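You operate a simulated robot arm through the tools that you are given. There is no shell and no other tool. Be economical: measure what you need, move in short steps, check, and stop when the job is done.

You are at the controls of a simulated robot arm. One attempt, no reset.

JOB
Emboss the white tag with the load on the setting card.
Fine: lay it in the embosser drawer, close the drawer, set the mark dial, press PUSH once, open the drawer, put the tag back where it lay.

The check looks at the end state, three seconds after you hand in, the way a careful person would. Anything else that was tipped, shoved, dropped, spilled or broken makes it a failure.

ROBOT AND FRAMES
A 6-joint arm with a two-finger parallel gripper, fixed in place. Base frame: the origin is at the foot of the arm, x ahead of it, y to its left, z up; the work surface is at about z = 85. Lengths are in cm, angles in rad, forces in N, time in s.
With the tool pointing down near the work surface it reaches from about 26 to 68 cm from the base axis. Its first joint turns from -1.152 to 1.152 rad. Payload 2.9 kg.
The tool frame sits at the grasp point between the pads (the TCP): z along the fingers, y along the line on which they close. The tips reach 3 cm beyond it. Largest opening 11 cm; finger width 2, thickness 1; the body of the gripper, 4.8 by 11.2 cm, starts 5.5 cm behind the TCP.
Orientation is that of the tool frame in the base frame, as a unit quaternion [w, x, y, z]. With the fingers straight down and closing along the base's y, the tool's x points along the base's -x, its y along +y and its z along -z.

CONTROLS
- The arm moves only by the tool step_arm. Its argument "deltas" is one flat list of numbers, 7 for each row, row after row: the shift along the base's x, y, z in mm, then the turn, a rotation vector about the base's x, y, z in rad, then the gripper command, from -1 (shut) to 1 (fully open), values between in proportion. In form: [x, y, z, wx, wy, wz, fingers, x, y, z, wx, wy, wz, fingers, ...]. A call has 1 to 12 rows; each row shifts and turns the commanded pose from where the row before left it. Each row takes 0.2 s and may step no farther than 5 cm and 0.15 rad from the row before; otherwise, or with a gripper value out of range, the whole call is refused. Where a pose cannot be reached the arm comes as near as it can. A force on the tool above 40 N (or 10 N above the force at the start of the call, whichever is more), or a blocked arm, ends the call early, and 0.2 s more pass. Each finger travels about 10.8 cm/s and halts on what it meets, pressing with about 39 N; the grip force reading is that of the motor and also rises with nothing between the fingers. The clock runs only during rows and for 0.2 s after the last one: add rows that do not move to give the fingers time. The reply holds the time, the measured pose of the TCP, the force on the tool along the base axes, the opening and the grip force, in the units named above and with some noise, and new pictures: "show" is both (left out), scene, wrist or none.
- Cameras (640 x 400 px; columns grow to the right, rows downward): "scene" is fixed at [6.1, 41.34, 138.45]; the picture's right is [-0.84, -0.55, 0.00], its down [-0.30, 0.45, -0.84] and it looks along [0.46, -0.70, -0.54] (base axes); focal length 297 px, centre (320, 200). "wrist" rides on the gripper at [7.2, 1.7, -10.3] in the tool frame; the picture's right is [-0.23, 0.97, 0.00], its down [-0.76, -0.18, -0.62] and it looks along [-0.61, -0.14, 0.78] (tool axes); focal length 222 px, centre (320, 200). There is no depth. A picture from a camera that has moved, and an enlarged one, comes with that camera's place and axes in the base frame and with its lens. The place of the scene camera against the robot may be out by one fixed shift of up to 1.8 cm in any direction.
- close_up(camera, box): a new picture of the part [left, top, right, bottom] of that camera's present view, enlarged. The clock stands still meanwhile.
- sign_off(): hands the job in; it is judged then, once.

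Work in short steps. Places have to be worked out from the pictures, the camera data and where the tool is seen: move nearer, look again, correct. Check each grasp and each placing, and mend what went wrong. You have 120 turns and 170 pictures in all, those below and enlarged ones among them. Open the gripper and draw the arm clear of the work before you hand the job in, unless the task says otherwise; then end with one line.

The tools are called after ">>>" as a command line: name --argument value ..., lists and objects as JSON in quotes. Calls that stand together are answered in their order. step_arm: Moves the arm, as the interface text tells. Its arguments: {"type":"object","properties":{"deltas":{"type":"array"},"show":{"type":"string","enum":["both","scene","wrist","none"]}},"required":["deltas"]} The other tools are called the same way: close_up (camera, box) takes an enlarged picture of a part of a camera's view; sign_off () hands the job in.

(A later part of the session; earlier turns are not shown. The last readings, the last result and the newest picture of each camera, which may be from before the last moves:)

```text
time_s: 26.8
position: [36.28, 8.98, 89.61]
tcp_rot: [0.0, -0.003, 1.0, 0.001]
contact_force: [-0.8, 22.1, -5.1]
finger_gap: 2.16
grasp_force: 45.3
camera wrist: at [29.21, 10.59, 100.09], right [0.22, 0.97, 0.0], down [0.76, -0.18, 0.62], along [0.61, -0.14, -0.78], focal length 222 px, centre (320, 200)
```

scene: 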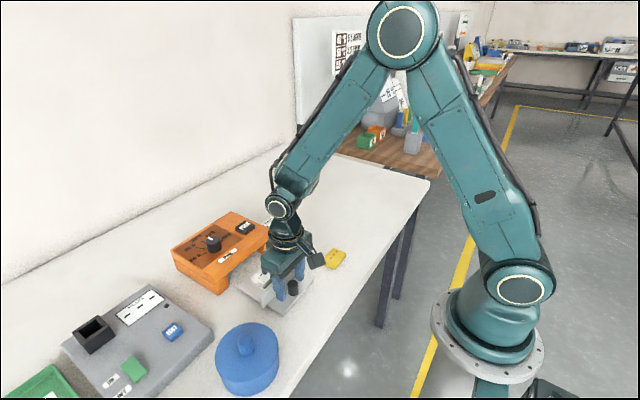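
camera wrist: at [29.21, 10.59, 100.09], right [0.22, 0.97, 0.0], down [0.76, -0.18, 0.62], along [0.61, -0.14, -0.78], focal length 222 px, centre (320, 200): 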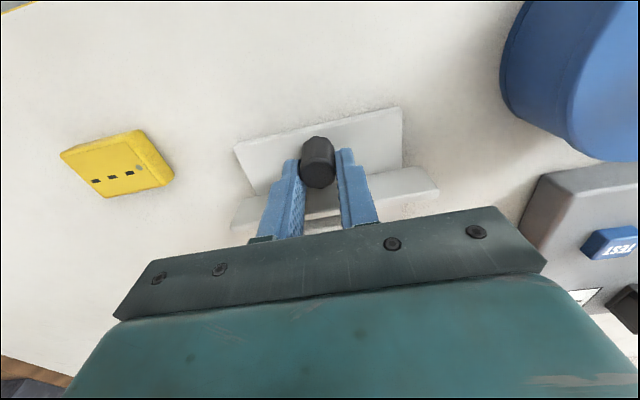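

Gripped (2.16 cm), with a sideways load of 22 N; I relieve it by 1.5 mm in y.

>>> step_arm --deltas '[0, 1.5, 0, 0, 0, 0, -1, 0, 0, 0, 0, 0, 0, -1]' --show "none"

```text
time_s: 27.4
position: [36.28, 8.99, 89.67]
tcp_rot: [0.0, 0.0, 1.0, -0.001]
contact_force: [0.8, 13.7, -17.4]
finger_gap: 2.13
grasp_force: 45.1
```

>>> step_arm --deltas '[0, 1, -1, 0, 0, 0, -1, 0, 0, 0, 0, 0, 0, -1]' --show "none"

```text
time_s: 28.0
position: [36.32, 9.03, 89.66]
tcp_rot: [0.0, 0.001, 1.0, -0.001]
contact_force: [-0.1, 2.0, 8.4]
finger_gap: 2.15
grasp_force: 45.3
```

Load relieved. Now push the drawer in along +x in 1 cm rows, ~6 cm first.

>>> step_arm --deltas '[5, 0, 0, 0, 0, 0, -1, 10, 0, 0, 0, 0, 0, -1, 10, 0, 0, 0, 0, 0, -1, 10, 0, 0, 0, 0, 0, -1, 10, 0, 0, 0, 0, 0, -1, 0, 0, 0, 0, 0, 0, -1]' --show "both"

```text
time_s: 29.4
position: [41.06, 9.09, 89.61]
tcp_rot: [0.003, 0.0, 1.0, 0.001]
contact_force: [1.1, -1.3, 39.1]
finger_gap: 2.15
grasp_force: 44.9
camera wrist: at [33.8, 10.64, 100.04], right [0.23, 0.97, 0.0], down [0.76, -0.18, 0.63], along [0.61, -0.14, -0.78], focal length 222 px, centre (320, 200)
```

scene: 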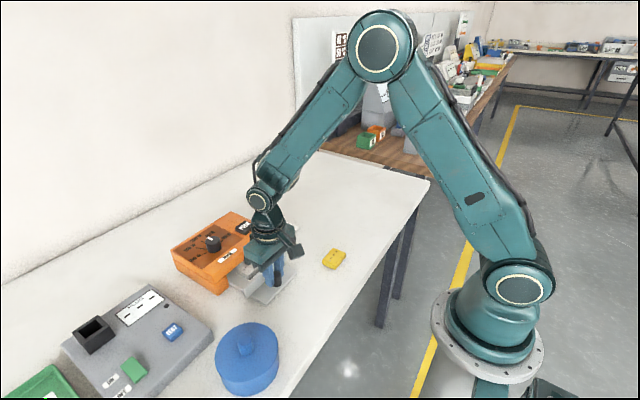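
wrist: 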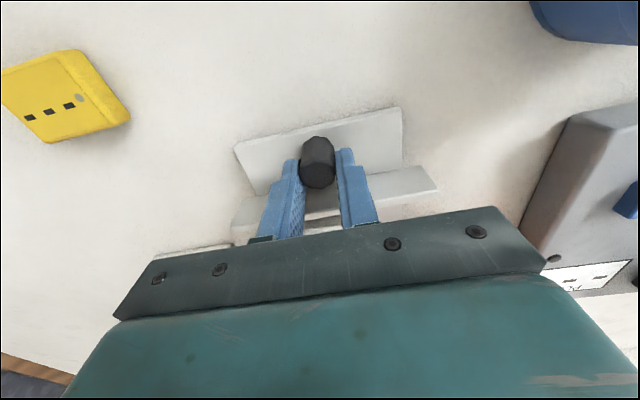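

Drawer slid ~4.7 cm. Downward load is 39 N, so I raise the command 2 mm and carry on.

>>> step_arm --deltas '[0, 0, 1.5, 0, 0, 0, -1, 0, 0, 0.5, 0, 0, 0, -1, 0, 0, 0, 0, 0, 0, -1]' --show "none"

```text
time_s: 30.2
position: [40.74, 8.95, 89.57]
tcp_rot: [-0.001, 0.0, 1.0, -0.001]
contact_force: [0.8, 1.9, 6.6]
finger_gap: 2.14
grasp_force: 45.2
```

>>> step_arm --deltas '[10, 0, 0.3, 0, 0, 0, -1, 10, 0, 0.3, 0, 0, 0, -1, 10, 0, 0.2, 0, 0, 0, -1, 10, 0, 0.2, 0, 0, 0, -1, 0, 0, 0, 0, 0, 0, -1]' --show "both"

>>> close_up --camera "scene" --box '[160, 200, 320, 300]'

```text
time_s: 31.4
position: [44.91, 8.98, 89.53]
tcp_rot: [-0.003, 0.001, 1.0, 0.0]
contact_force: [-0.6, -6.5, -23.7]
finger_gap: 2.12
grasp_force: 45.1
camera wrist: at [37.72, 10.67, 100.09], right [0.23, 0.97, 0.0], down [0.76, -0.18, 0.62], along [0.6, -0.14, -0.79], focal length 222 px, centre (320, 200)
```

scene: 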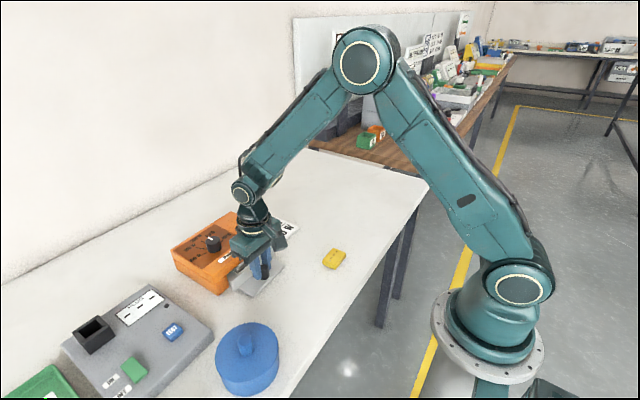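
wrist: 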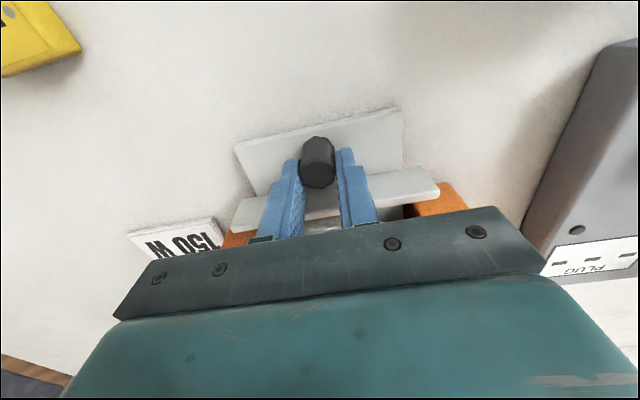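

```text
4.00 times, centred on (240, 250) of scene
camera zoom: at [6.13, 41.33, 138.45], right [-0.84, -0.55, 0.0], down [-0.3, 0.46, -0.84], along [0.46, -0.7, -0.54], focal length 1188 px, centre (640, 0)
```

zoom: 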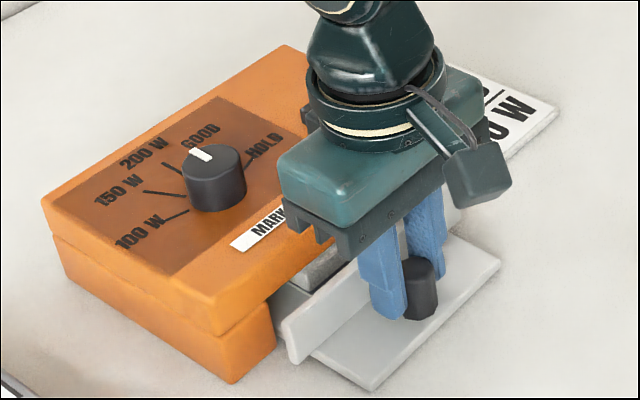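

Drawer now mostly in, fence a little short of the front. I trim z down 0.7 mm and continue until the stop.

>>> step_arm --deltas '[0, 0, -0.7, 0, 0, 0, -1, 5, 0, 0, 0, 0, 0, -1, 5, 0, 0, 0, 0, 0, -1, 0, 0, 0, 0, 0, 0, -1]' --show "wrist"

>>> close_up --camera "scene" --box '[160, 200, 320, 300]'

```text
time_s: 32.4
position: [45.8, 8.98, 89.62]
tcp_rot: [-0.002, 0.0, 1.0, -0.001]
contact_force: [-0.2, -10.6, -32.5]
finger_gap: 2.13
grasp_force: 44.8
camera wrist: at [38.75, 10.67, 100.09], right [0.23, 0.97, 0.0], down [0.76, -0.18, 0.62], along [0.6, -0.14, -0.78], focal length 222 px, centre (320, 200)
```

wrist: 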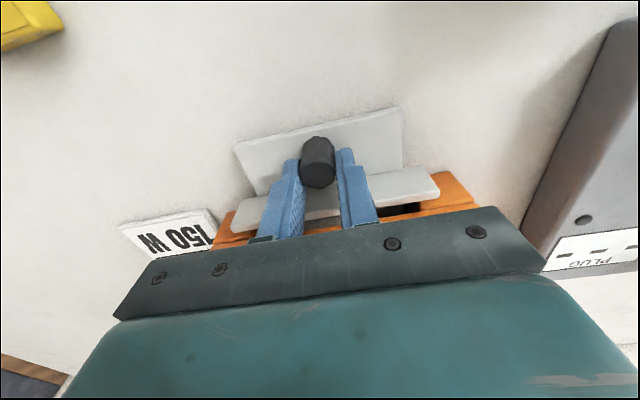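

```text
4.00 times, centred on (240, 250) of scene
camera zoom: at [6.14, 41.32, 138.45], right [-0.84, -0.55, 0.0], down [-0.3, 0.46, -0.84], along [0.46, -0.7, -0.54], focal length 1188 px, centre (640, 0)
```

zoom: 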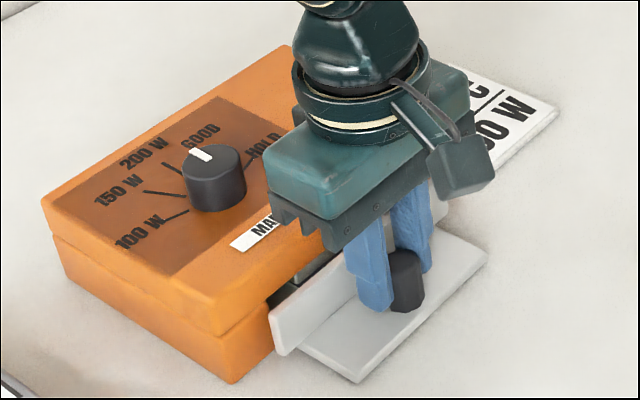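

Continuing: trim z and y, push on further toward the stop.

>>> step_arm --deltas '[0, -0.7, -1.2, 0, 0, 0, -1, 5, 0, 0, 0, 0, 0, -1, 5, 0, -0.3, 0, 0, 0, -1, 0, 0, 0, 0, 0, 0, -1]' --show "wrist"

>>> close_up --camera "scene" --box '[160, 200, 320, 300]'

```text
time_s: 33.4
position: [46.7, 8.98, 89.68]
tcp_rot: [-0.002, 0.0, 1.0, 0.0]
contact_force: [-23.3, -9.3, 12.1]
finger_gap: 2.13
grasp_force: 45.0
camera wrist: at [39.57, 10.65, 100.1], right [0.23, 0.97, 0.0], down [0.76, -0.18, 0.62], along [0.6, -0.14, -0.78], focal length 222 px, centre (320, 200)
```

wrist: 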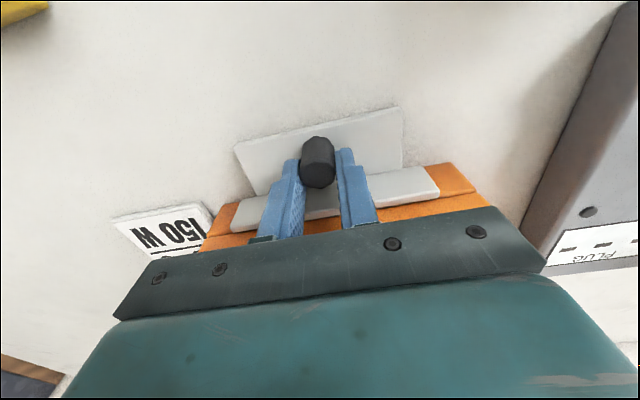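

```text
4.00 times, centred on (240, 250) of scene
camera zoom: at [6.02, 41.31, 138.46], right [-0.84, -0.55, 0.0], down [-0.3, 0.46, -0.84], along [0.46, -0.7, -0.54], focal length 1188 px, centre (640, 0)
```

zoom: 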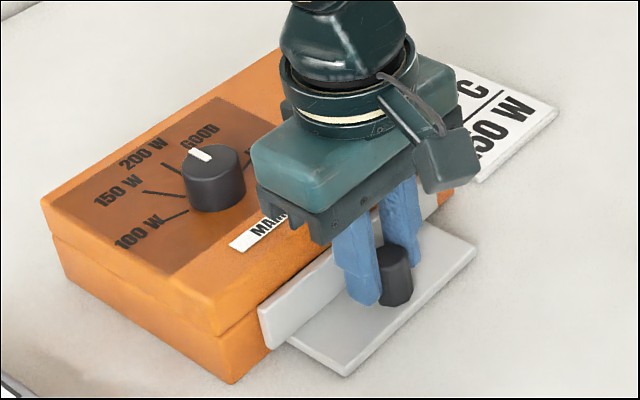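

Stop reached (-23 N in x) and the fence is flush with the front: drawer closed. Open the fingers and lift.

>>> step_arm --deltas '[0, 0, 0, 0, 0, 0, -0.3, 0, 0, 0, 0, 0, 0, 0, 0, 0, 0, 0, 0, 0, 0, 0, 0, 20, 0, 0, 0, 0, 0, 0, 40, 0, 0, 0, 0, 0, 0, 40, 0, 0, 0, 0, 0, 0, 40, 0, 0, 0, 0, 0, 0, 0, 0, 0, 0, 0]' --show "both"

>>> close_up --camera "wrist" --box '[200, 60, 440, 225]'

>>> close_up --camera "scene" --box '[160, 200, 320, 300]'

```text
time_s: 35.2
position: [46.92, 8.81, 103.71]
tcp_rot: [0.0, 0.0, 1.0, 0.0]
contact_force: [-0.1, 0.4, 0.2]
finger_gap: 5.5
grasp_force: 0.1
camera wrist: at [39.85, 10.57, 114.15], right [0.23, 0.97, 0.0], down [0.76, -0.18, 0.62], along [0.61, -0.14, -0.78], focal length 222 px, centre (320, 200)
```

scene: 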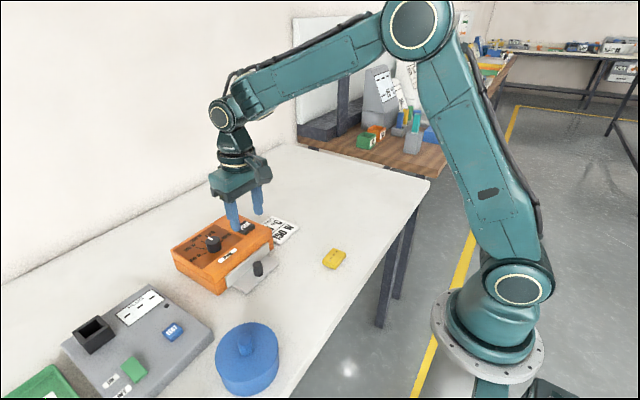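
wrist: 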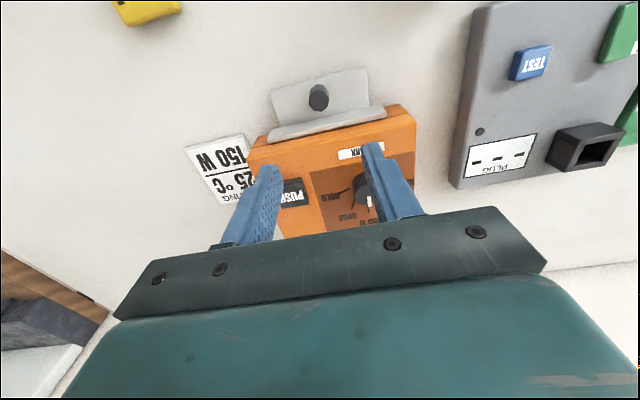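

```text
2.42 times, centred on (320, 142) of wrist
camera zoom: at [39.85, 10.57, 114.15], right [0.23, 0.97, 0.0], down [0.76, -0.18, 0.62], along [0.61, -0.14, -0.78], focal length 538 px, centre (320, 339)
```

zoom: 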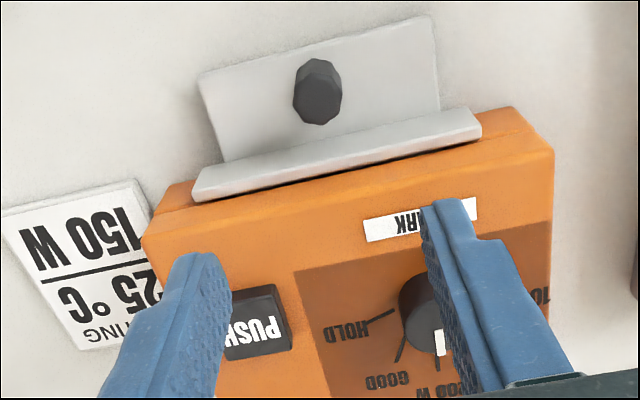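

```text
4.00 times, centred on (240, 250) of scene
camera zoom: at [6.1, 41.34, 138.45], right [-0.84, -0.55, 0.0], down [-0.3, 0.45, -0.84], along [0.46, -0.7, -0.54], focal length 1188 px, centre (640, 0)
```

zoom: 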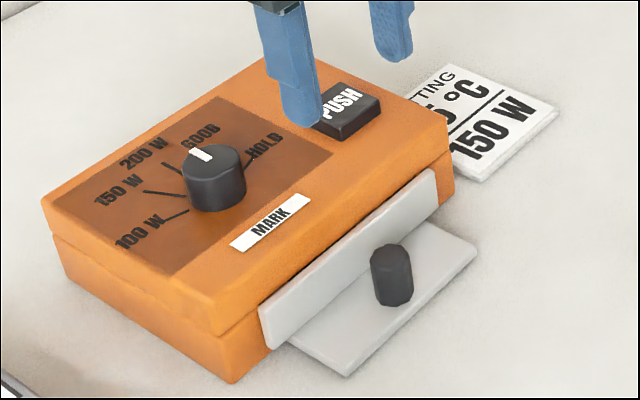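

Drawer is flush. Dial triangulates to ≈ (56.3,12.7), top z≈92.6. I move above the dial, open, to read it.

>>> step_arm --deltas '[30, 12, 0, 0, 0, 0, 0, 30, 12, 0, 0, 0, 0, 0, 32, 14, 0, 0, 0, 0, 0, 0, 0, 0, 0, 0, 0, 0, 0, 0, 0, 0, 0, 0, 0]' --show "wrist"

>>> close_up --camera "wrist" --box '[200, 60, 440, 225]'

>>> close_up --camera "scene" --box '[170, 205, 290, 290]'

```text
time_s: 36.4
position: [56.24, 12.78, 103.65]
tcp_rot: [0.0, 0.0, 1.0, 0.0]
contact_force: [0.6, -0.4, -0.4]
finger_gap: 5.49
grasp_force: 0.0
camera wrist: at [49.15, 14.4, 113.98], right [0.23, 0.97, 0.0], down [0.76, -0.18, 0.62], along [0.61, -0.14, -0.78], focal length 222 px, centre (320, 200)
```

wrist: 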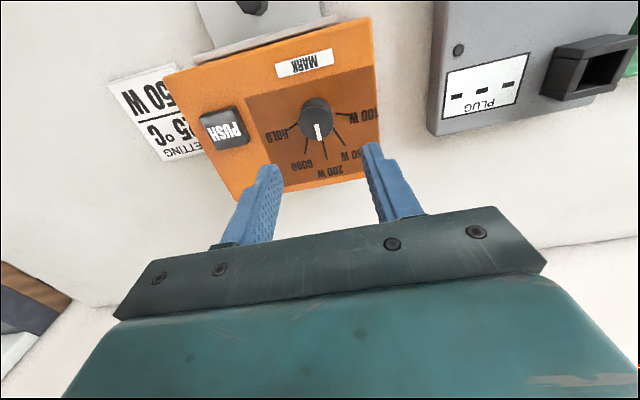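

```text
2.42 times, centred on (320, 142) of wrist
camera zoom: at [49.15, 14.4, 113.98], right [0.23, 0.97, 0.0], down [0.76, -0.18, 0.62], along [0.61, -0.14, -0.78], focal length 538 px, centre (320, 339)
```

zoom: 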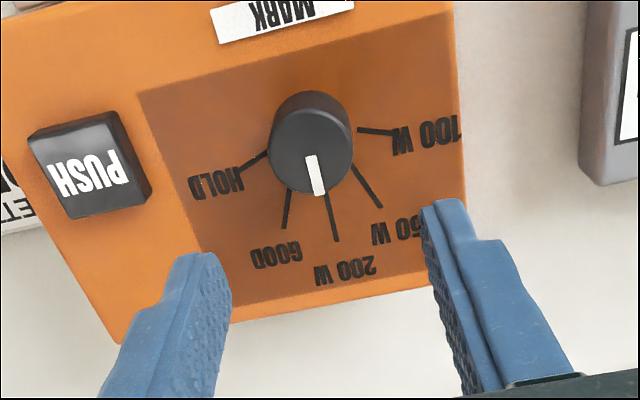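

```text
4.71 times, centred on (230, 248) of scene
camera zoom: at [6.1, 41.34, 138.45], right [-0.84, -0.55, 0.0], down [-0.3, 0.45, -0.84], along [0.46, -0.7, -0.54], focal length 1398 px, centre (744, -24)
```

zoom: 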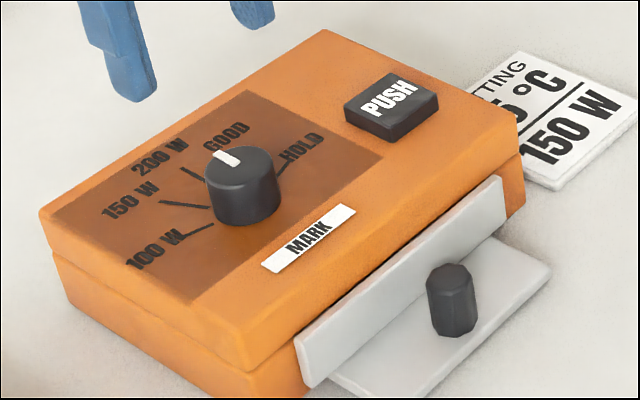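

The dial appears to point at 200 W; it needs 150 W, the next tick toward +y. I get a steeper view to measure the tick angles.

>>> step_arm --deltas '[28, -5, -10, 0, 0, 0, 0, 28, -5, -20, 0, 0, 0, 0, 0, 0, 0, 0, 0, 0, 0, 0, 0, 0, 0, 0, 0, 0]' --show "wrist"

>>> close_up --camera "wrist" --box '[240, 0, 400, 100]'

```text
time_s: 37.4
position: [62.02, 11.88, 100.66]
tcp_rot: [0.0, 0.001, 1.0, -0.001]
contact_force: [0.7, -0.9, -0.1]
finger_gap: 5.54
grasp_force: 0.1
camera wrist: at [54.93, 13.5, 111.03], right [0.23, 0.97, 0.0], down [0.76, -0.18, 0.62], along [0.61, -0.14, -0.78], focal length 222 px, centre (320, 200)
```

wrist: 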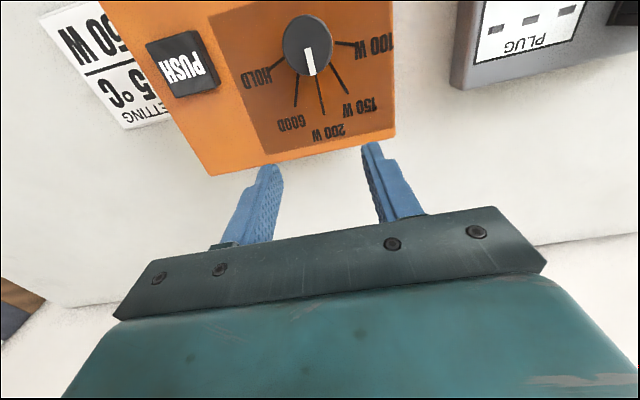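

```text
4.00 times, centred on (320, 50) of wrist
camera zoom: at [54.93, 13.5, 111.03], right [0.23, 0.97, 0.0], down [0.76, -0.18, 0.62], along [0.61, -0.14, -0.78], focal length 888 px, centre (320, 800)
```

zoom: 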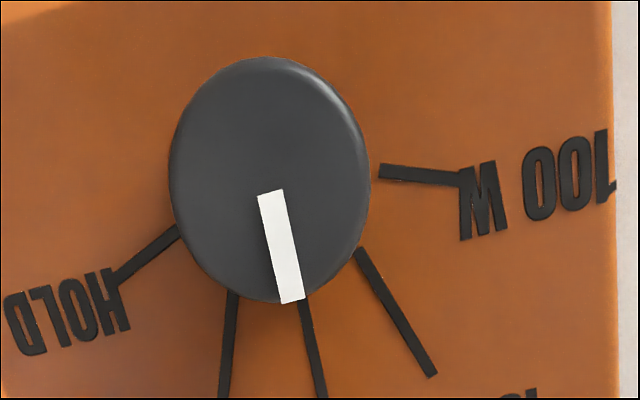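

Measured: dial centre ≈ (55.9,12.45), Ø3.4 cm, pointer exactly at 200 W; tick inner ends are ~35° apart, so 150 W is ≈ +0.61 rad. I go over the dial and lower the fingers around it.

>>> step_arm --deltas '[-30, 3, 0, 0, 0, 0, 0, -31, 3, 0, 0, 0, 0, 0, 0, 0, 0, 0, 0, 0, 0, 0, 0, -20, 0, 0, 0, 0, 0, 0, -20, 0, 0, 0, 0, 0, 0, 0, 0, 0, 0, 0, 0, 0, 0, 0, 0, 0, 0]' --show "wrist"

>>> close_up --camera "scene" --box '[170, 195, 290, 280]'

```text
time_s: 39.0
position: [55.5, 12.31, 96.72]
tcp_rot: [0.0, 0.0, 1.0, 0.0]
contact_force: [0.3, 1.0, -0.2]
finger_gap: 5.48
grasp_force: 0.2
camera wrist: at [48.42, 13.98, 107.14], right [0.23, 0.97, 0.0], down [0.76, -0.18, 0.62], along [0.61, -0.14, -0.78], focal length 222 px, centre (320, 200)
```

wrist: 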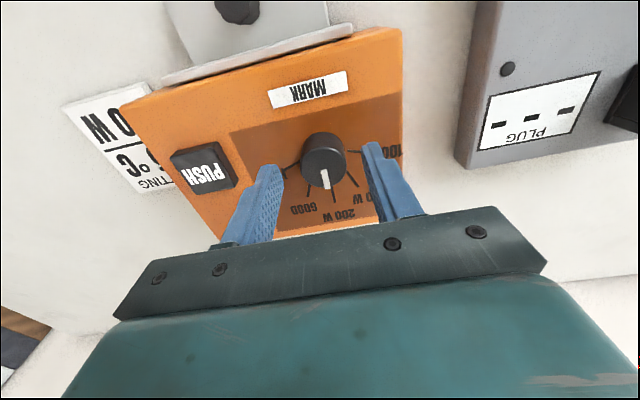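

```text
4.71 times, centred on (230, 238) of scene
camera zoom: at [6.1, 41.34, 138.45], right [-0.84, -0.55, 0.0], down [-0.3, 0.45, -0.84], along [0.46, -0.7, -0.54], focal length 1398 px, centre (744, 24)
```

zoom: 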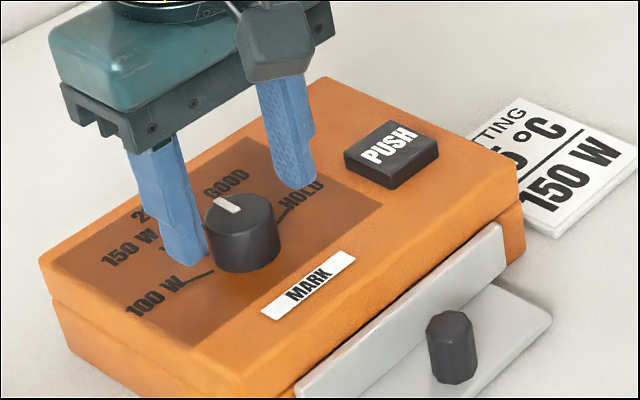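

TCP reads 55.5 in x, slightly short; I shift +4 mm and descend 1.5 cm, then recheck.

>>> step_arm --deltas '[4, 1, 0, 0, 0, 0, 0, 0, 0, -15, 0, 0, 0, 0, 0, 0, 0, 0, 0, 0, 0, 0, 0, 0, 0, 0, 0, 0]' --show "wrist"

>>> close_up --camera "wrist" --box '[240, 110, 400, 225]'

>>> close_up --camera "scene" --box '[170, 205, 290, 280]'

```text
time_s: 40.0
position: [55.88, 12.35, 95.29]
tcp_rot: [0.001, -0.001, 1.0, 0.001]
contact_force: [-0.3, 0.6, 0.0]
finger_gap: 5.51
grasp_force: 0.1
camera wrist: at [48.78, 14.04, 105.66], right [0.23, 0.97, 0.0], down [0.76, -0.18, 0.62], along [0.61, -0.14, -0.78], focal length 222 px, centre (320, 200)
```

wrist: 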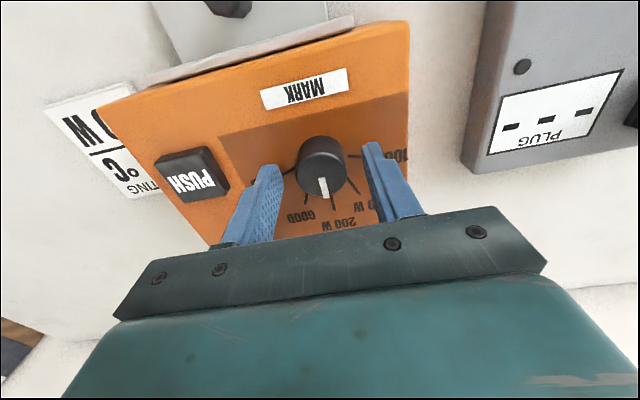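

```text
3.48 times, centred on (320, 168) of wrist
camera zoom: at [48.78, 14.04, 105.66], right [0.23, 0.97, 0.0], down [0.76, -0.18, 0.62], along [0.61, -0.14, -0.78], focal length 773 px, centre (320, 313)
```

zoom: 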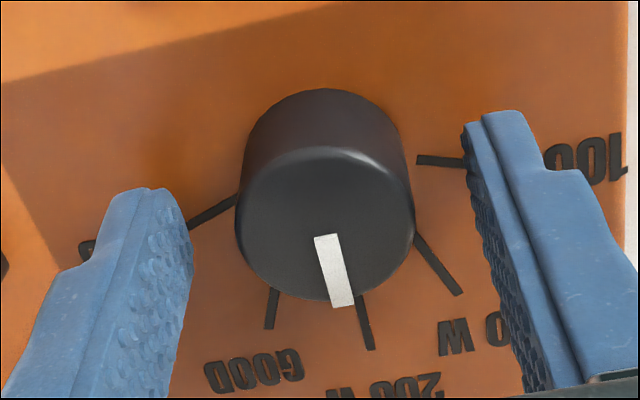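

```text
5.33 times, centred on (230, 242) of scene
camera zoom: at [6.1, 41.34, 138.45], right [-0.84, -0.55, 0.0], down [-0.3, 0.45, -0.84], along [0.46, -0.7, -0.54], focal length 1584 px, centre (800, -27)
```

zoom: 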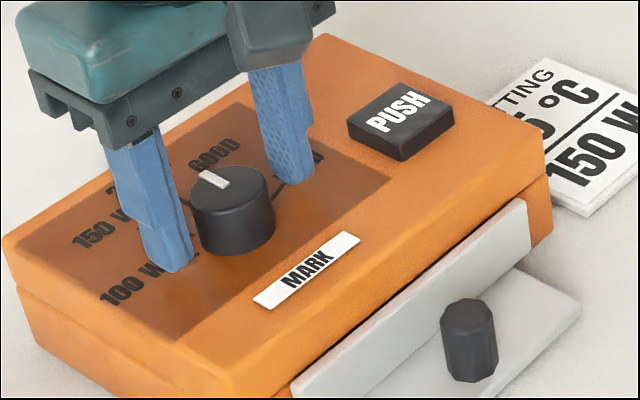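

Dial top is at ≈93.5 and its centre ≈ (56.2,12.4). I shift +3 mm in x, go 4 mm lower, then close gently on it.

>>> step_arm --deltas '[3, 0, -4, 0, 0, 0, 0, 0, 0, 0, 0, 0, 0, 0, 0, 0, 0, 0, 0, 0, -0.4, 0, 0, 0, 0, 0, 0, -1, 0, 0, 0, 0, 0, 0, -1, 0, 0, 0, 0, 0, 0, -1]' --show "wrist"

>>> close_up --camera "wrist" --box '[240, 110, 400, 225]'

```text
time_s: 41.4
position: [56.38, 12.52, 94.68]
tcp_rot: [0.0, 0.0, 1.0, 0.0]
contact_force: [-0.2, 9.1, -0.8]
finger_gap: 3.14
grasp_force: 45.7
camera wrist: at [49.13, 14.14, 105.17], right [0.23, 0.97, 0.0], down [0.76, -0.18, 0.62], along [0.61, -0.14, -0.78], focal length 222 px, centre (320, 200)
```

wrist: 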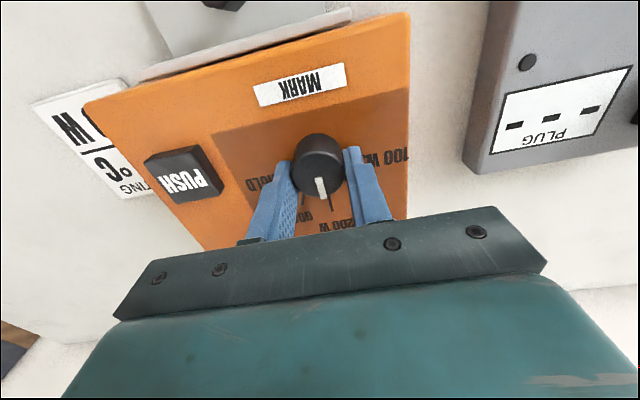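

```text
3.48 times, centred on (320, 168) of wrist
camera zoom: at [49.13, 14.14, 105.17], right [0.23, 0.97, 0.0], down [0.76, -0.18, 0.62], along [0.61, -0.14, -0.78], focal length 773 px, centre (320, 313)
```

zoom: 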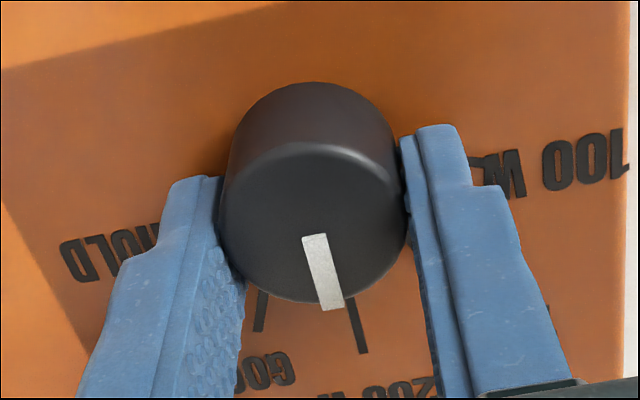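

Dial gripped (3.14 cm). Turn +0.4 rad first, watching forces.

>>> step_arm --deltas '[0, 0.5, 0, 0, 0, 0, -1, 0, 0, 0, 0, 0, 0.1, -1, 0, 0, 0, 0, 0, 0.1, -1, 0, 0, 0, 0, 0, 0.1, -1, 0, 0, 0, 0, 0, 0.1, -1, 0, 0, 0, 0, 0, 0, -1]' --show "wrist"

>>> close_up --camera "wrist" --box '[240, 110, 400, 225]'

```text
time_s: 42.8
position: [56.2, 12.6, 94.74]
tcp_rot: [0.0, -0.201, 0.98, -0.001]
contact_force: [-12.0, 18.8, 9.9]
finger_gap: 3.16
grasp_force: 45.3
camera wrist: at [49.04, 11.36, 105.18], right [-0.17, 0.98, 0.0], down [0.77, 0.14, 0.62], along [0.61, 0.11, -0.78], focal length 222 px, centre (320, 200)
```

wrist: 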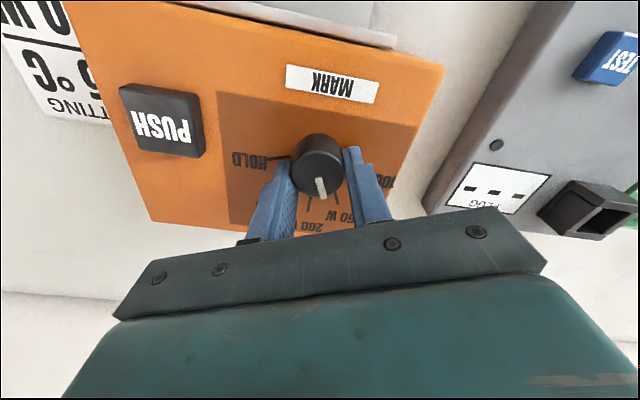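

```text
3.48 times, centred on (320, 168) of wrist
camera zoom: at [49.04, 11.36, 105.18], right [-0.17, 0.98, 0.0], down [0.77, 0.14, 0.62], along [0.61, 0.11, -0.78], focal length 773 px, centre (320, 313)
```

zoom: 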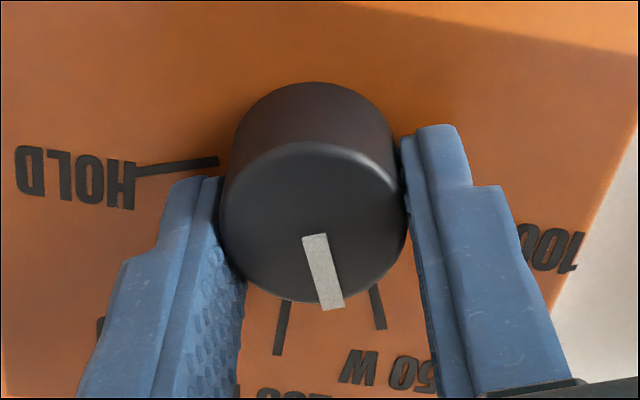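

Dial turns with the gripper; pointer approaches 150 W. Relieve side load and turn another 0.2 rad.

>>> step_arm --deltas '[-0.7, 1, 0.4, 0, 0, 0, -1, 0, 0, 0, 0, 0, 0.1, -1, 0, 0, 0, 0, 0, 0.1, -1, 0, 0, 0, 0, 0, 0, -1, 0, 0, 0, 0, 0, 0, -1]' --show "wrist"

>>> close_up --camera "wrist" --box '[240, 110, 400, 225]'

```text
time_s: 44.0
position: [56.25, 12.82, 94.77]
tcp_rot: [0.0, -0.296, 0.955, 0.0]
contact_force: [-1.5, 18.6, -2.1]
finger_gap: 3.16
grasp_force: 44.8
camera wrist: at [49.36, 10.02, 105.17], right [-0.36, 0.93, 0.0], down [0.73, 0.28, 0.62], along [0.58, 0.23, -0.78], focal length 222 px, centre (320, 200)
```

wrist: 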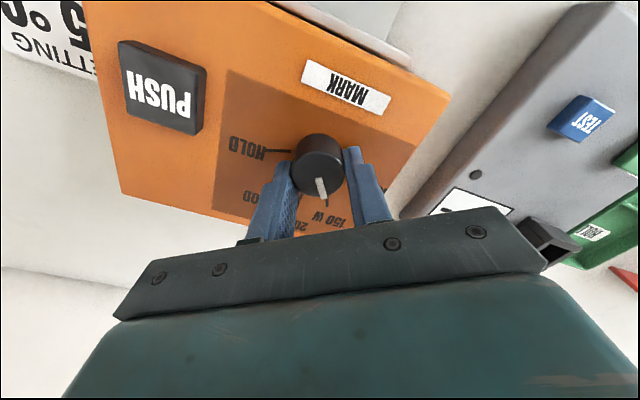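

```text
3.48 times, centred on (320, 168) of wrist
camera zoom: at [49.36, 10.02, 105.17], right [-0.36, 0.93, 0.0], down [0.73, 0.28, 0.62], along [0.58, 0.23, -0.78], focal length 773 px, centre (320, 313)
```

zoom: 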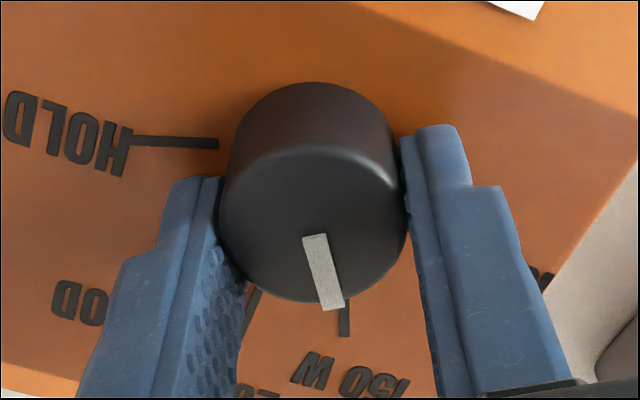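

Pointer unchanged in the grip, so the dial has turned 0.60. Fitting the ticks (inner ends on a circle, outer ends on an ellipse) gives a step of ≈0.71 rad; I turn 0.11 more.

>>> step_arm --deltas '[0, 1, 0, 0, 0, 0.0, -1, 0, 0, 0, 0, 0, 0.06, -1, 0, 0, 0, 0, 0, 0.05, -1, 0, 0, 0, 0, 0, 0, -1, 0, 0, 0, 0, 0, 0, -1]' --show "none"

>>> close_up --camera "wrist" --box '[240, 110, 400, 225]'

```text
time_s: 45.2
position: [56.08, 12.83, 94.74]
tcp_rot: [0.0, -0.348, 0.937, 0.001]
contact_force: [1.9, 20.6, -1.9]
finger_gap: 3.18
grasp_force: 44.5
```

```text
3.48 times, centred on (320, 168) of wrist
camera zoom: at [49.67, 9.3, 105.17], right [-0.46, 0.89, 0.0], down [0.69, 0.36, 0.62], along [0.55, 0.29, -0.78], focal length 773 px, centre (320, 313)
```

zoom: 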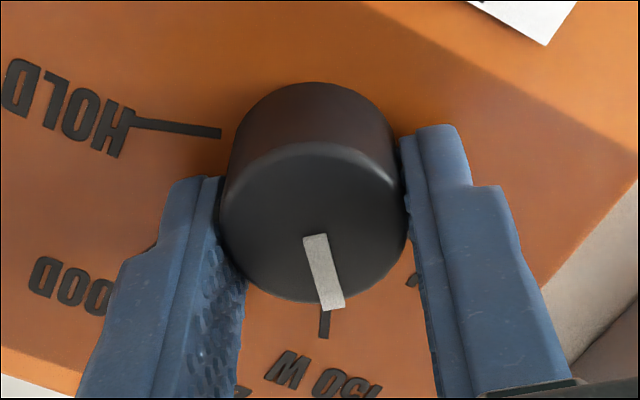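

Gripper yaw is now 0.71. I release, lift, and inspect the pointer.

>>> step_arm --deltas '[0, 0, 0, 0, 0, 0, -0.3, 0, 0, 0, 0, 0, 0, 0, 0, 0, 0, 0, 0, 0, 0, 0, 0, 25, 0, 0, 0, 0, 0, 0, 30, 0, 0, -0.14, 0, 10, -3, 20, 0, 0, -0.14, 0, 15, -3, 0, 0, 0, -0.14, 0, 15, -3, 0, 0, 0, -0.14, 0, 15, 0, 0, 0, 0, -0.15, 0, 0, 0, 0, 0, 0, 0, 0, 0, 0, 0, 0, 0, 0, 0]' --show "both"

>>> close_up --camera "wrist" --box '[220, 20, 380, 140]'

>>> close_up --camera "scene" --box '[170, 205, 290, 290]'

```text
time_s: 47.6
position: [61.58, 11.71, 102.22]
tcp_rot: [0.001, 0.0, 1.0, 0.0]
contact_force: [-0.5, 0.4, 0.2]
finger_gap: 5.5
grasp_force: 0.0
camera wrist: at [54.57, 13.52, 112.6], right [0.23, 0.97, 0.0], down [0.76, -0.18, 0.62], along [0.61, -0.14, -0.78], focal length 222 px, centre (320, 200)
```

scene: 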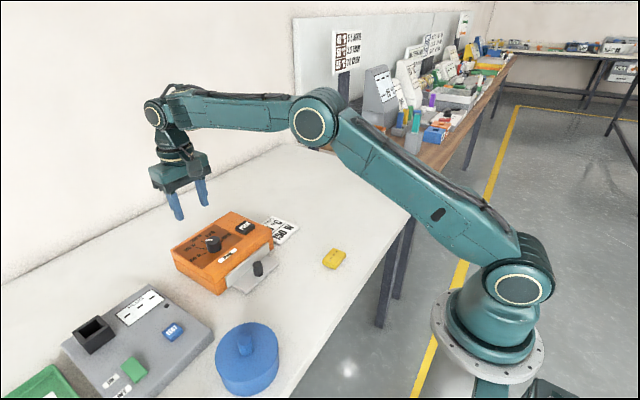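
wrist: 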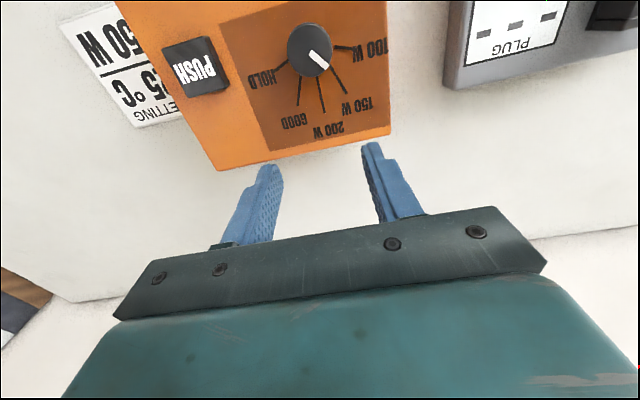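

```text
3.33 times, centred on (300, 80) of wrist
camera zoom: at [54.57, 13.52, 112.6], right [0.23, 0.97, 0.0], down [0.76, -0.18, 0.62], along [0.61, -0.14, -0.78], focal length 740 px, centre (387, 600)
```

zoom: 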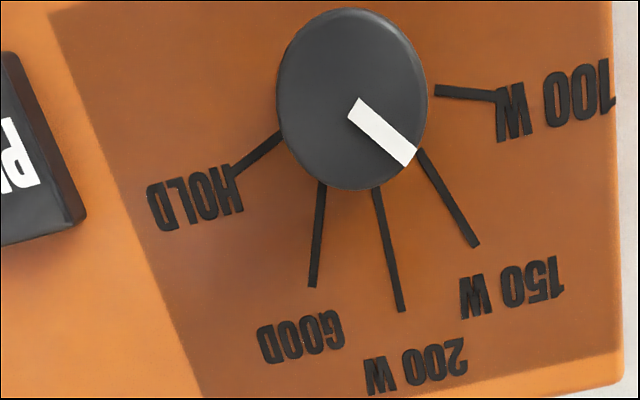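

```text
4.71 times, centred on (230, 248) of scene
camera zoom: at [6.1, 41.34, 138.45], right [-0.84, -0.55, 0.0], down [-0.3, 0.45, -0.84], along [0.46, -0.7, -0.54], focal length 1398 px, centre (744, -24)
```

zoom: 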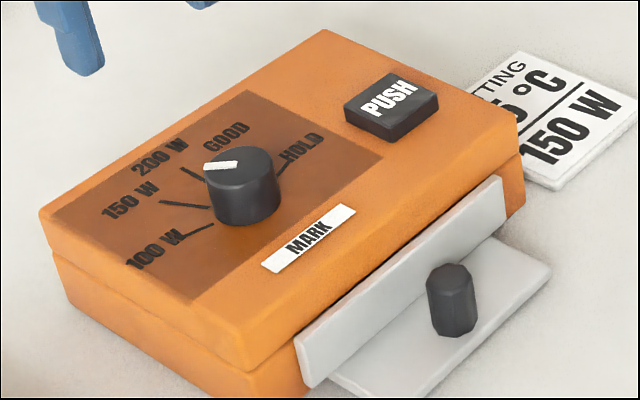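

Pointer tip meets the 150 W tick. Next PUSH at ≈ (54.9,3.4): move above it with closed fingers.

>>> step_arm --deltas '[-22, -27, 0, 0, 0, 0, -1, -22, -28, 0, 0, 0, 0, -1, -23, -28, 0, 0, 0, 0, -1, 0, 0, -20, 0, 0, 0, -1, 0, 0, -20, 0, 0, 0, -1, 0, 0, 0, 0, 0, 0, -1, 0, 0, 0, 0, 0, 0, -1]' --show "wrist"

>>> close_up --camera "wrist" --box '[220, 90, 420, 225]'

>>> close_up --camera "scene" --box '[190, 195, 310, 280]'

```text
time_s: 49.2
position: [55.14, 3.74, 98.46]
tcp_rot: [0.0, -0.001, 1.0, 0.0]
contact_force: [0.6, -0.4, -0.1]
finger_gap: 0.0
grasp_force: 37.3
camera wrist: at [47.93, 5.22, 108.79], right [0.23, 0.97, 0.0], down [0.76, -0.18, 0.62], along [0.61, -0.14, -0.78], focal length 222 px, centre (320, 200)
```

wrist: 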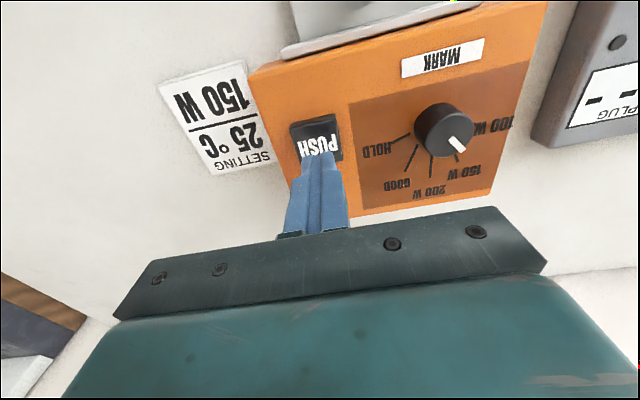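

```text
2.96 times, centred on (320, 158) of wrist
camera zoom: at [47.93, 5.22, 108.79], right [0.23, 0.97, 0.0], down [0.76, -0.18, 0.62], along [0.61, -0.14, -0.78], focal length 658 px, centre (320, 326)
```

zoom: 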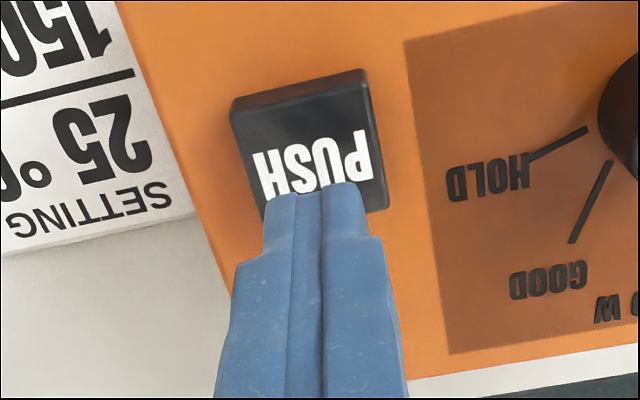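

```text
4.71 times, centred on (250, 238) of scene
camera zoom: at [6.1, 41.34, 138.45], right [-0.84, -0.55, 0.0], down [-0.3, 0.45, -0.84], along [0.46, -0.7, -0.54], focal length 1398 px, centre (649, 24)
```

zoom: 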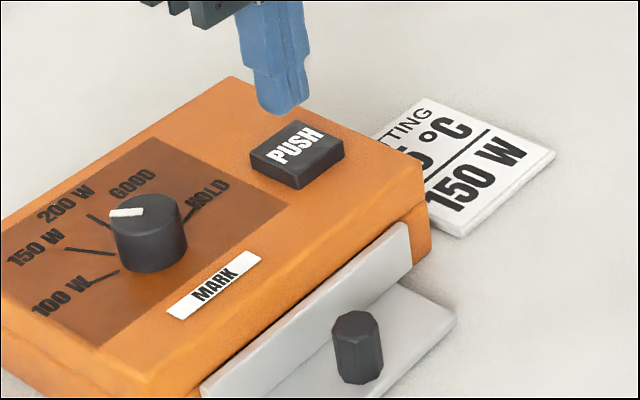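

Button top centre ≈ (54.8,3.35). Shift slightly and descend to just above it (tips ≈ 93.3).

>>> step_arm --deltas '[-3, -3, 0, 0, 0, 0, -1, 0, 0, -15, 0, 0, 0, -1, 0, 0, -6, 0, 0, 0, -1, 0, 0, 0, 0, 0, 0, -1, 0, 0, 0, 0, 0, 0, -1]' --show "none"

>>> close_up --camera "wrist" --box '[220, 90, 420, 225]'

>>> close_up --camera "scene" --box '[190, 195, 310, 280]'

```text
time_s: 50.4
position: [54.79, 3.29, 96.12]
tcp_rot: [-0.001, -0.001, 1.0, 0.0]
contact_force: [0.1, -0.1, -0.3]
finger_gap: 0.02
grasp_force: 37.6
```

```text
2.96 times, centred on (320, 158) of wrist
camera zoom: at [47.57, 4.93, 106.58], right [0.23, 0.97, 0.0], down [0.76, -0.18, 0.62], along [0.61, -0.14, -0.78], focal length 658 px, centre (320, 326)
```

zoom: 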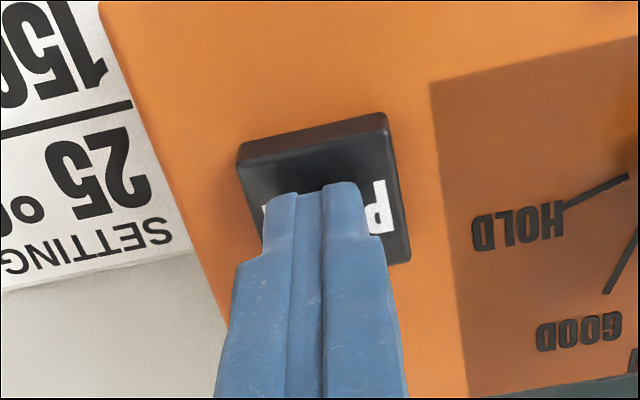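

```text
4.71 times, centred on (250, 238) of scene
camera zoom: at [6.1, 41.34, 138.45], right [-0.84, -0.55, 0.0], down [-0.3, 0.45, -0.84], along [0.46, -0.7, -0.54], focal length 1398 px, centre (649, 24)
```

zoom: 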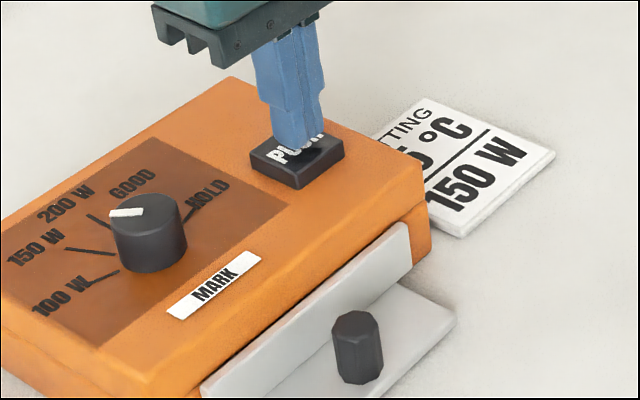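

Tips hover just over the button centre. Press down in one go in 2 mm rows (the force limit will end it).

>>> step_arm --deltas '[0, 0, -2, 0, 0, 0, -1, 0, 0, -2, 0, 0, 0, -1, 0, 0, -2, 0, 0, 0, -1, 0, 0, -2, 0, 0, 0, -1, 0, 0, -2, 0, 0, 0, -1]' --show "none"

>>> close_up --camera "scene" --box '[190, 195, 310, 280]'

```text
time_s: 51.6
position: [54.67, 3.32, 95.2]
tcp_rot: [0.001, 0.001, 1.0, -0.001]
contact_force: [0.1, -4.0, 6.6]
finger_gap: 0.0
grasp_force: 37.6
```

```text
4.71 times, centred on (250, 238) of scene
camera zoom: at [6.09, 41.33, 138.45], right [-0.84, -0.55, 0.0], down [-0.3, 0.46, -0.84], along [0.46, -0.7, -0.54], focal length 1398 px, centre (649, 24)
```

zoom: 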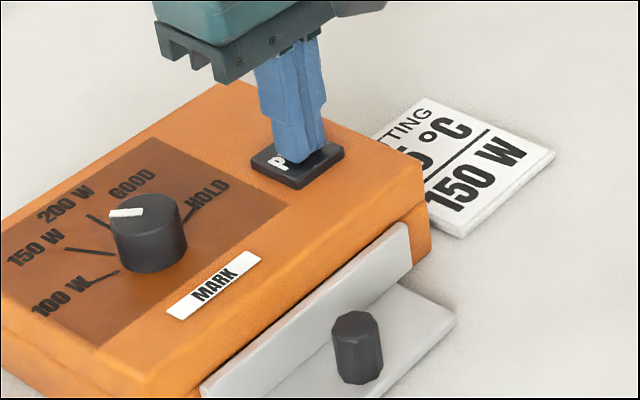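

Button is going down (6.6 N). Continue the same press to its stop.

>>> step_arm --deltas '[0, 0, -1.5, 0, 0, 0, -1, 0, 0, -1.5, 0, 0, 0, -1, 0, 0, 0, 0, 0, 0, -1]' --show "none"

>>> close_up --camera "scene" --box '[190, 195, 310, 280]'

```text
time_s: 52.4
position: [54.62, 3.41, 94.99]
tcp_rot: [0.001, 0.001, 1.0, 0.0]
contact_force: [1.8, -6.0, 11.5]
finger_gap: 0.0
grasp_force: 37.8
```

```text
4.71 times, centred on (250, 238) of scene
camera zoom: at [6.08, 41.32, 138.45], right [-0.84, -0.55, 0.0], down [-0.3, 0.46, -0.84], along [0.46, -0.7, -0.54], focal length 1398 px, centre (649, 24)
```

zoom: 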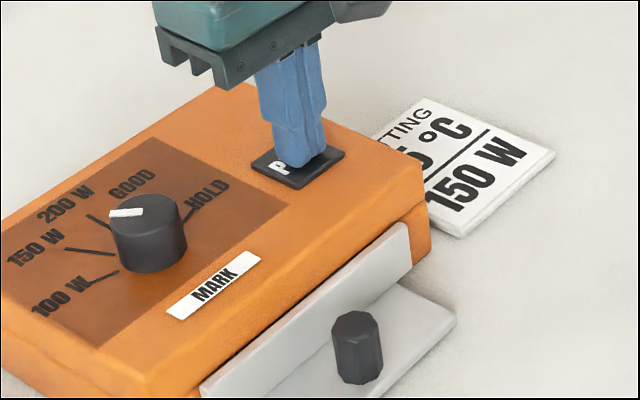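

Nearly flush; two more millimetres to be sure of the stop.

>>> step_arm --deltas '[0, 0, -1.5, 0, 0, 0, -1, 0, 0, -1.5, 0, 0, 0, -1, 0, 0, 0, 0, 0, 0, -1]' --show "none"

>>> close_up --camera "scene" --box '[190, 195, 310, 280]'

```text
time_s: 53.2
position: [54.64, 3.32, 94.73]
tcp_rot: [0.002, 0.0, 1.0, 0.001]
contact_force: [-0.9, -2.1, 26.9]
finger_gap: 0.03
grasp_force: 37.9
```

```text
4.71 times, centred on (250, 238) of scene
camera zoom: at [6.05, 41.33, 138.45], right [-0.84, -0.55, 0.0], down [-0.3, 0.46, -0.84], along [0.46, -0.7, -0.54], focal length 1398 px, centre (649, 24)
```

zoom: 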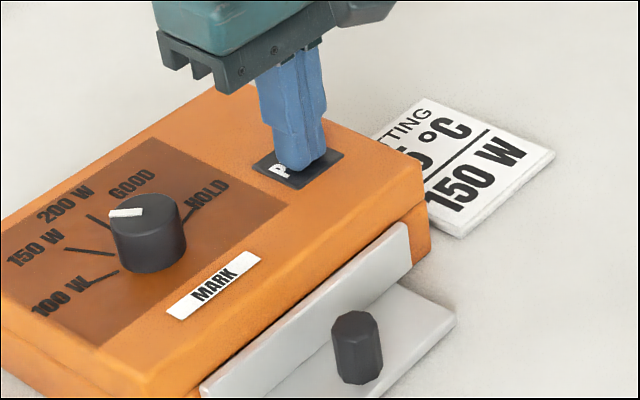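

Fully depressed (27 N, flush). I hold briefly done, and now lift off to clear height.

>>> step_arm --deltas '[0, 0, 20, 0, 0, 0, -1, 0, 0, 30, 0, 0, 0, -1, 0, 0, 40, 0, 0, 0, -1, 0, 0, 0, 0, 0, 0, -1, 0, 0, 0, 0, 0, 0, -1]' --show "none"

>>> close_up --camera "scene" --box '[170, 195, 310, 290]'

```text
time_s: 54.4
position: [54.8, 3.17, 103.47]
tcp_rot: [0.0, -0.001, 1.0, 0.001]
contact_force: [-0.3, -0.5, 0.7]
finger_gap: 0.0
grasp_force: 37.9
```

```text
4.21 times, centred on (240, 242) of scene
camera zoom: at [6.1, 41.34, 138.45], right [-0.84, -0.55, 0.0], down [-0.3, 0.45, -0.84], along [0.46, -0.7, -0.54], focal length 1251 px, centre (657, 21)
```

zoom: 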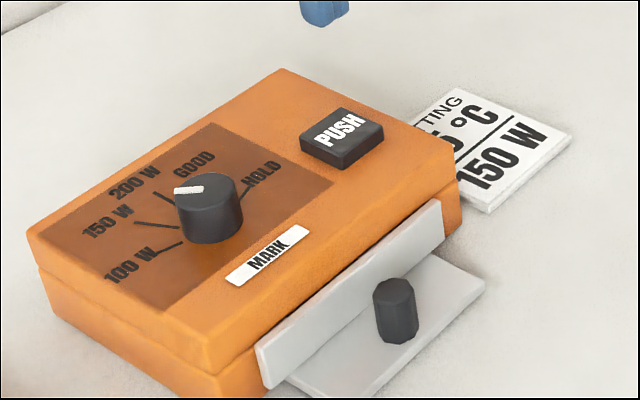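

PUSH popped back. Back to the drawer knob: TCP ≈ (46.6,9.0), opening 5.5 cm.

>>> step_arm --deltas '[-28, 19, 0, 0, 0, 0, 0, -28, 19, 0, 0, 0, 0, 0, -26, 20, 0, 0, 0, 0, 0, 0, 0, -20, 0, 0, 0, 0, 0, 0, -30, 0, 0, 0, 0, 0, 0, -20, 0, 0, 0, 0, 0, 0, 0, 0, 0, 0, 0, 0, 0, 0, 0, 0, 0, 0]' --show "wrist"

```text
time_s: 56.2
position: [46.39, 8.97, 96.47]
tcp_rot: [-0.001, -0.001, 1.0, 0.0]
contact_force: [-0.4, -0.6, 0.0]
finger_gap: 5.52
grasp_force: 0.1
camera wrist: at [39.24, 10.78, 106.97], right [0.23, 0.97, 0.0], down [0.76, -0.18, 0.62], along [0.61, -0.14, -0.78], focal length 222 px, centre (320, 200)
```

wrist: 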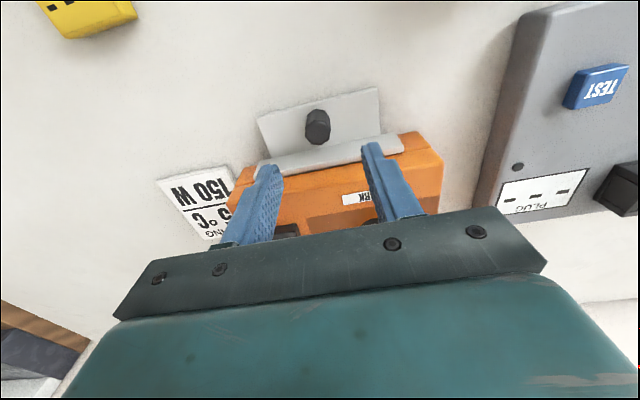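

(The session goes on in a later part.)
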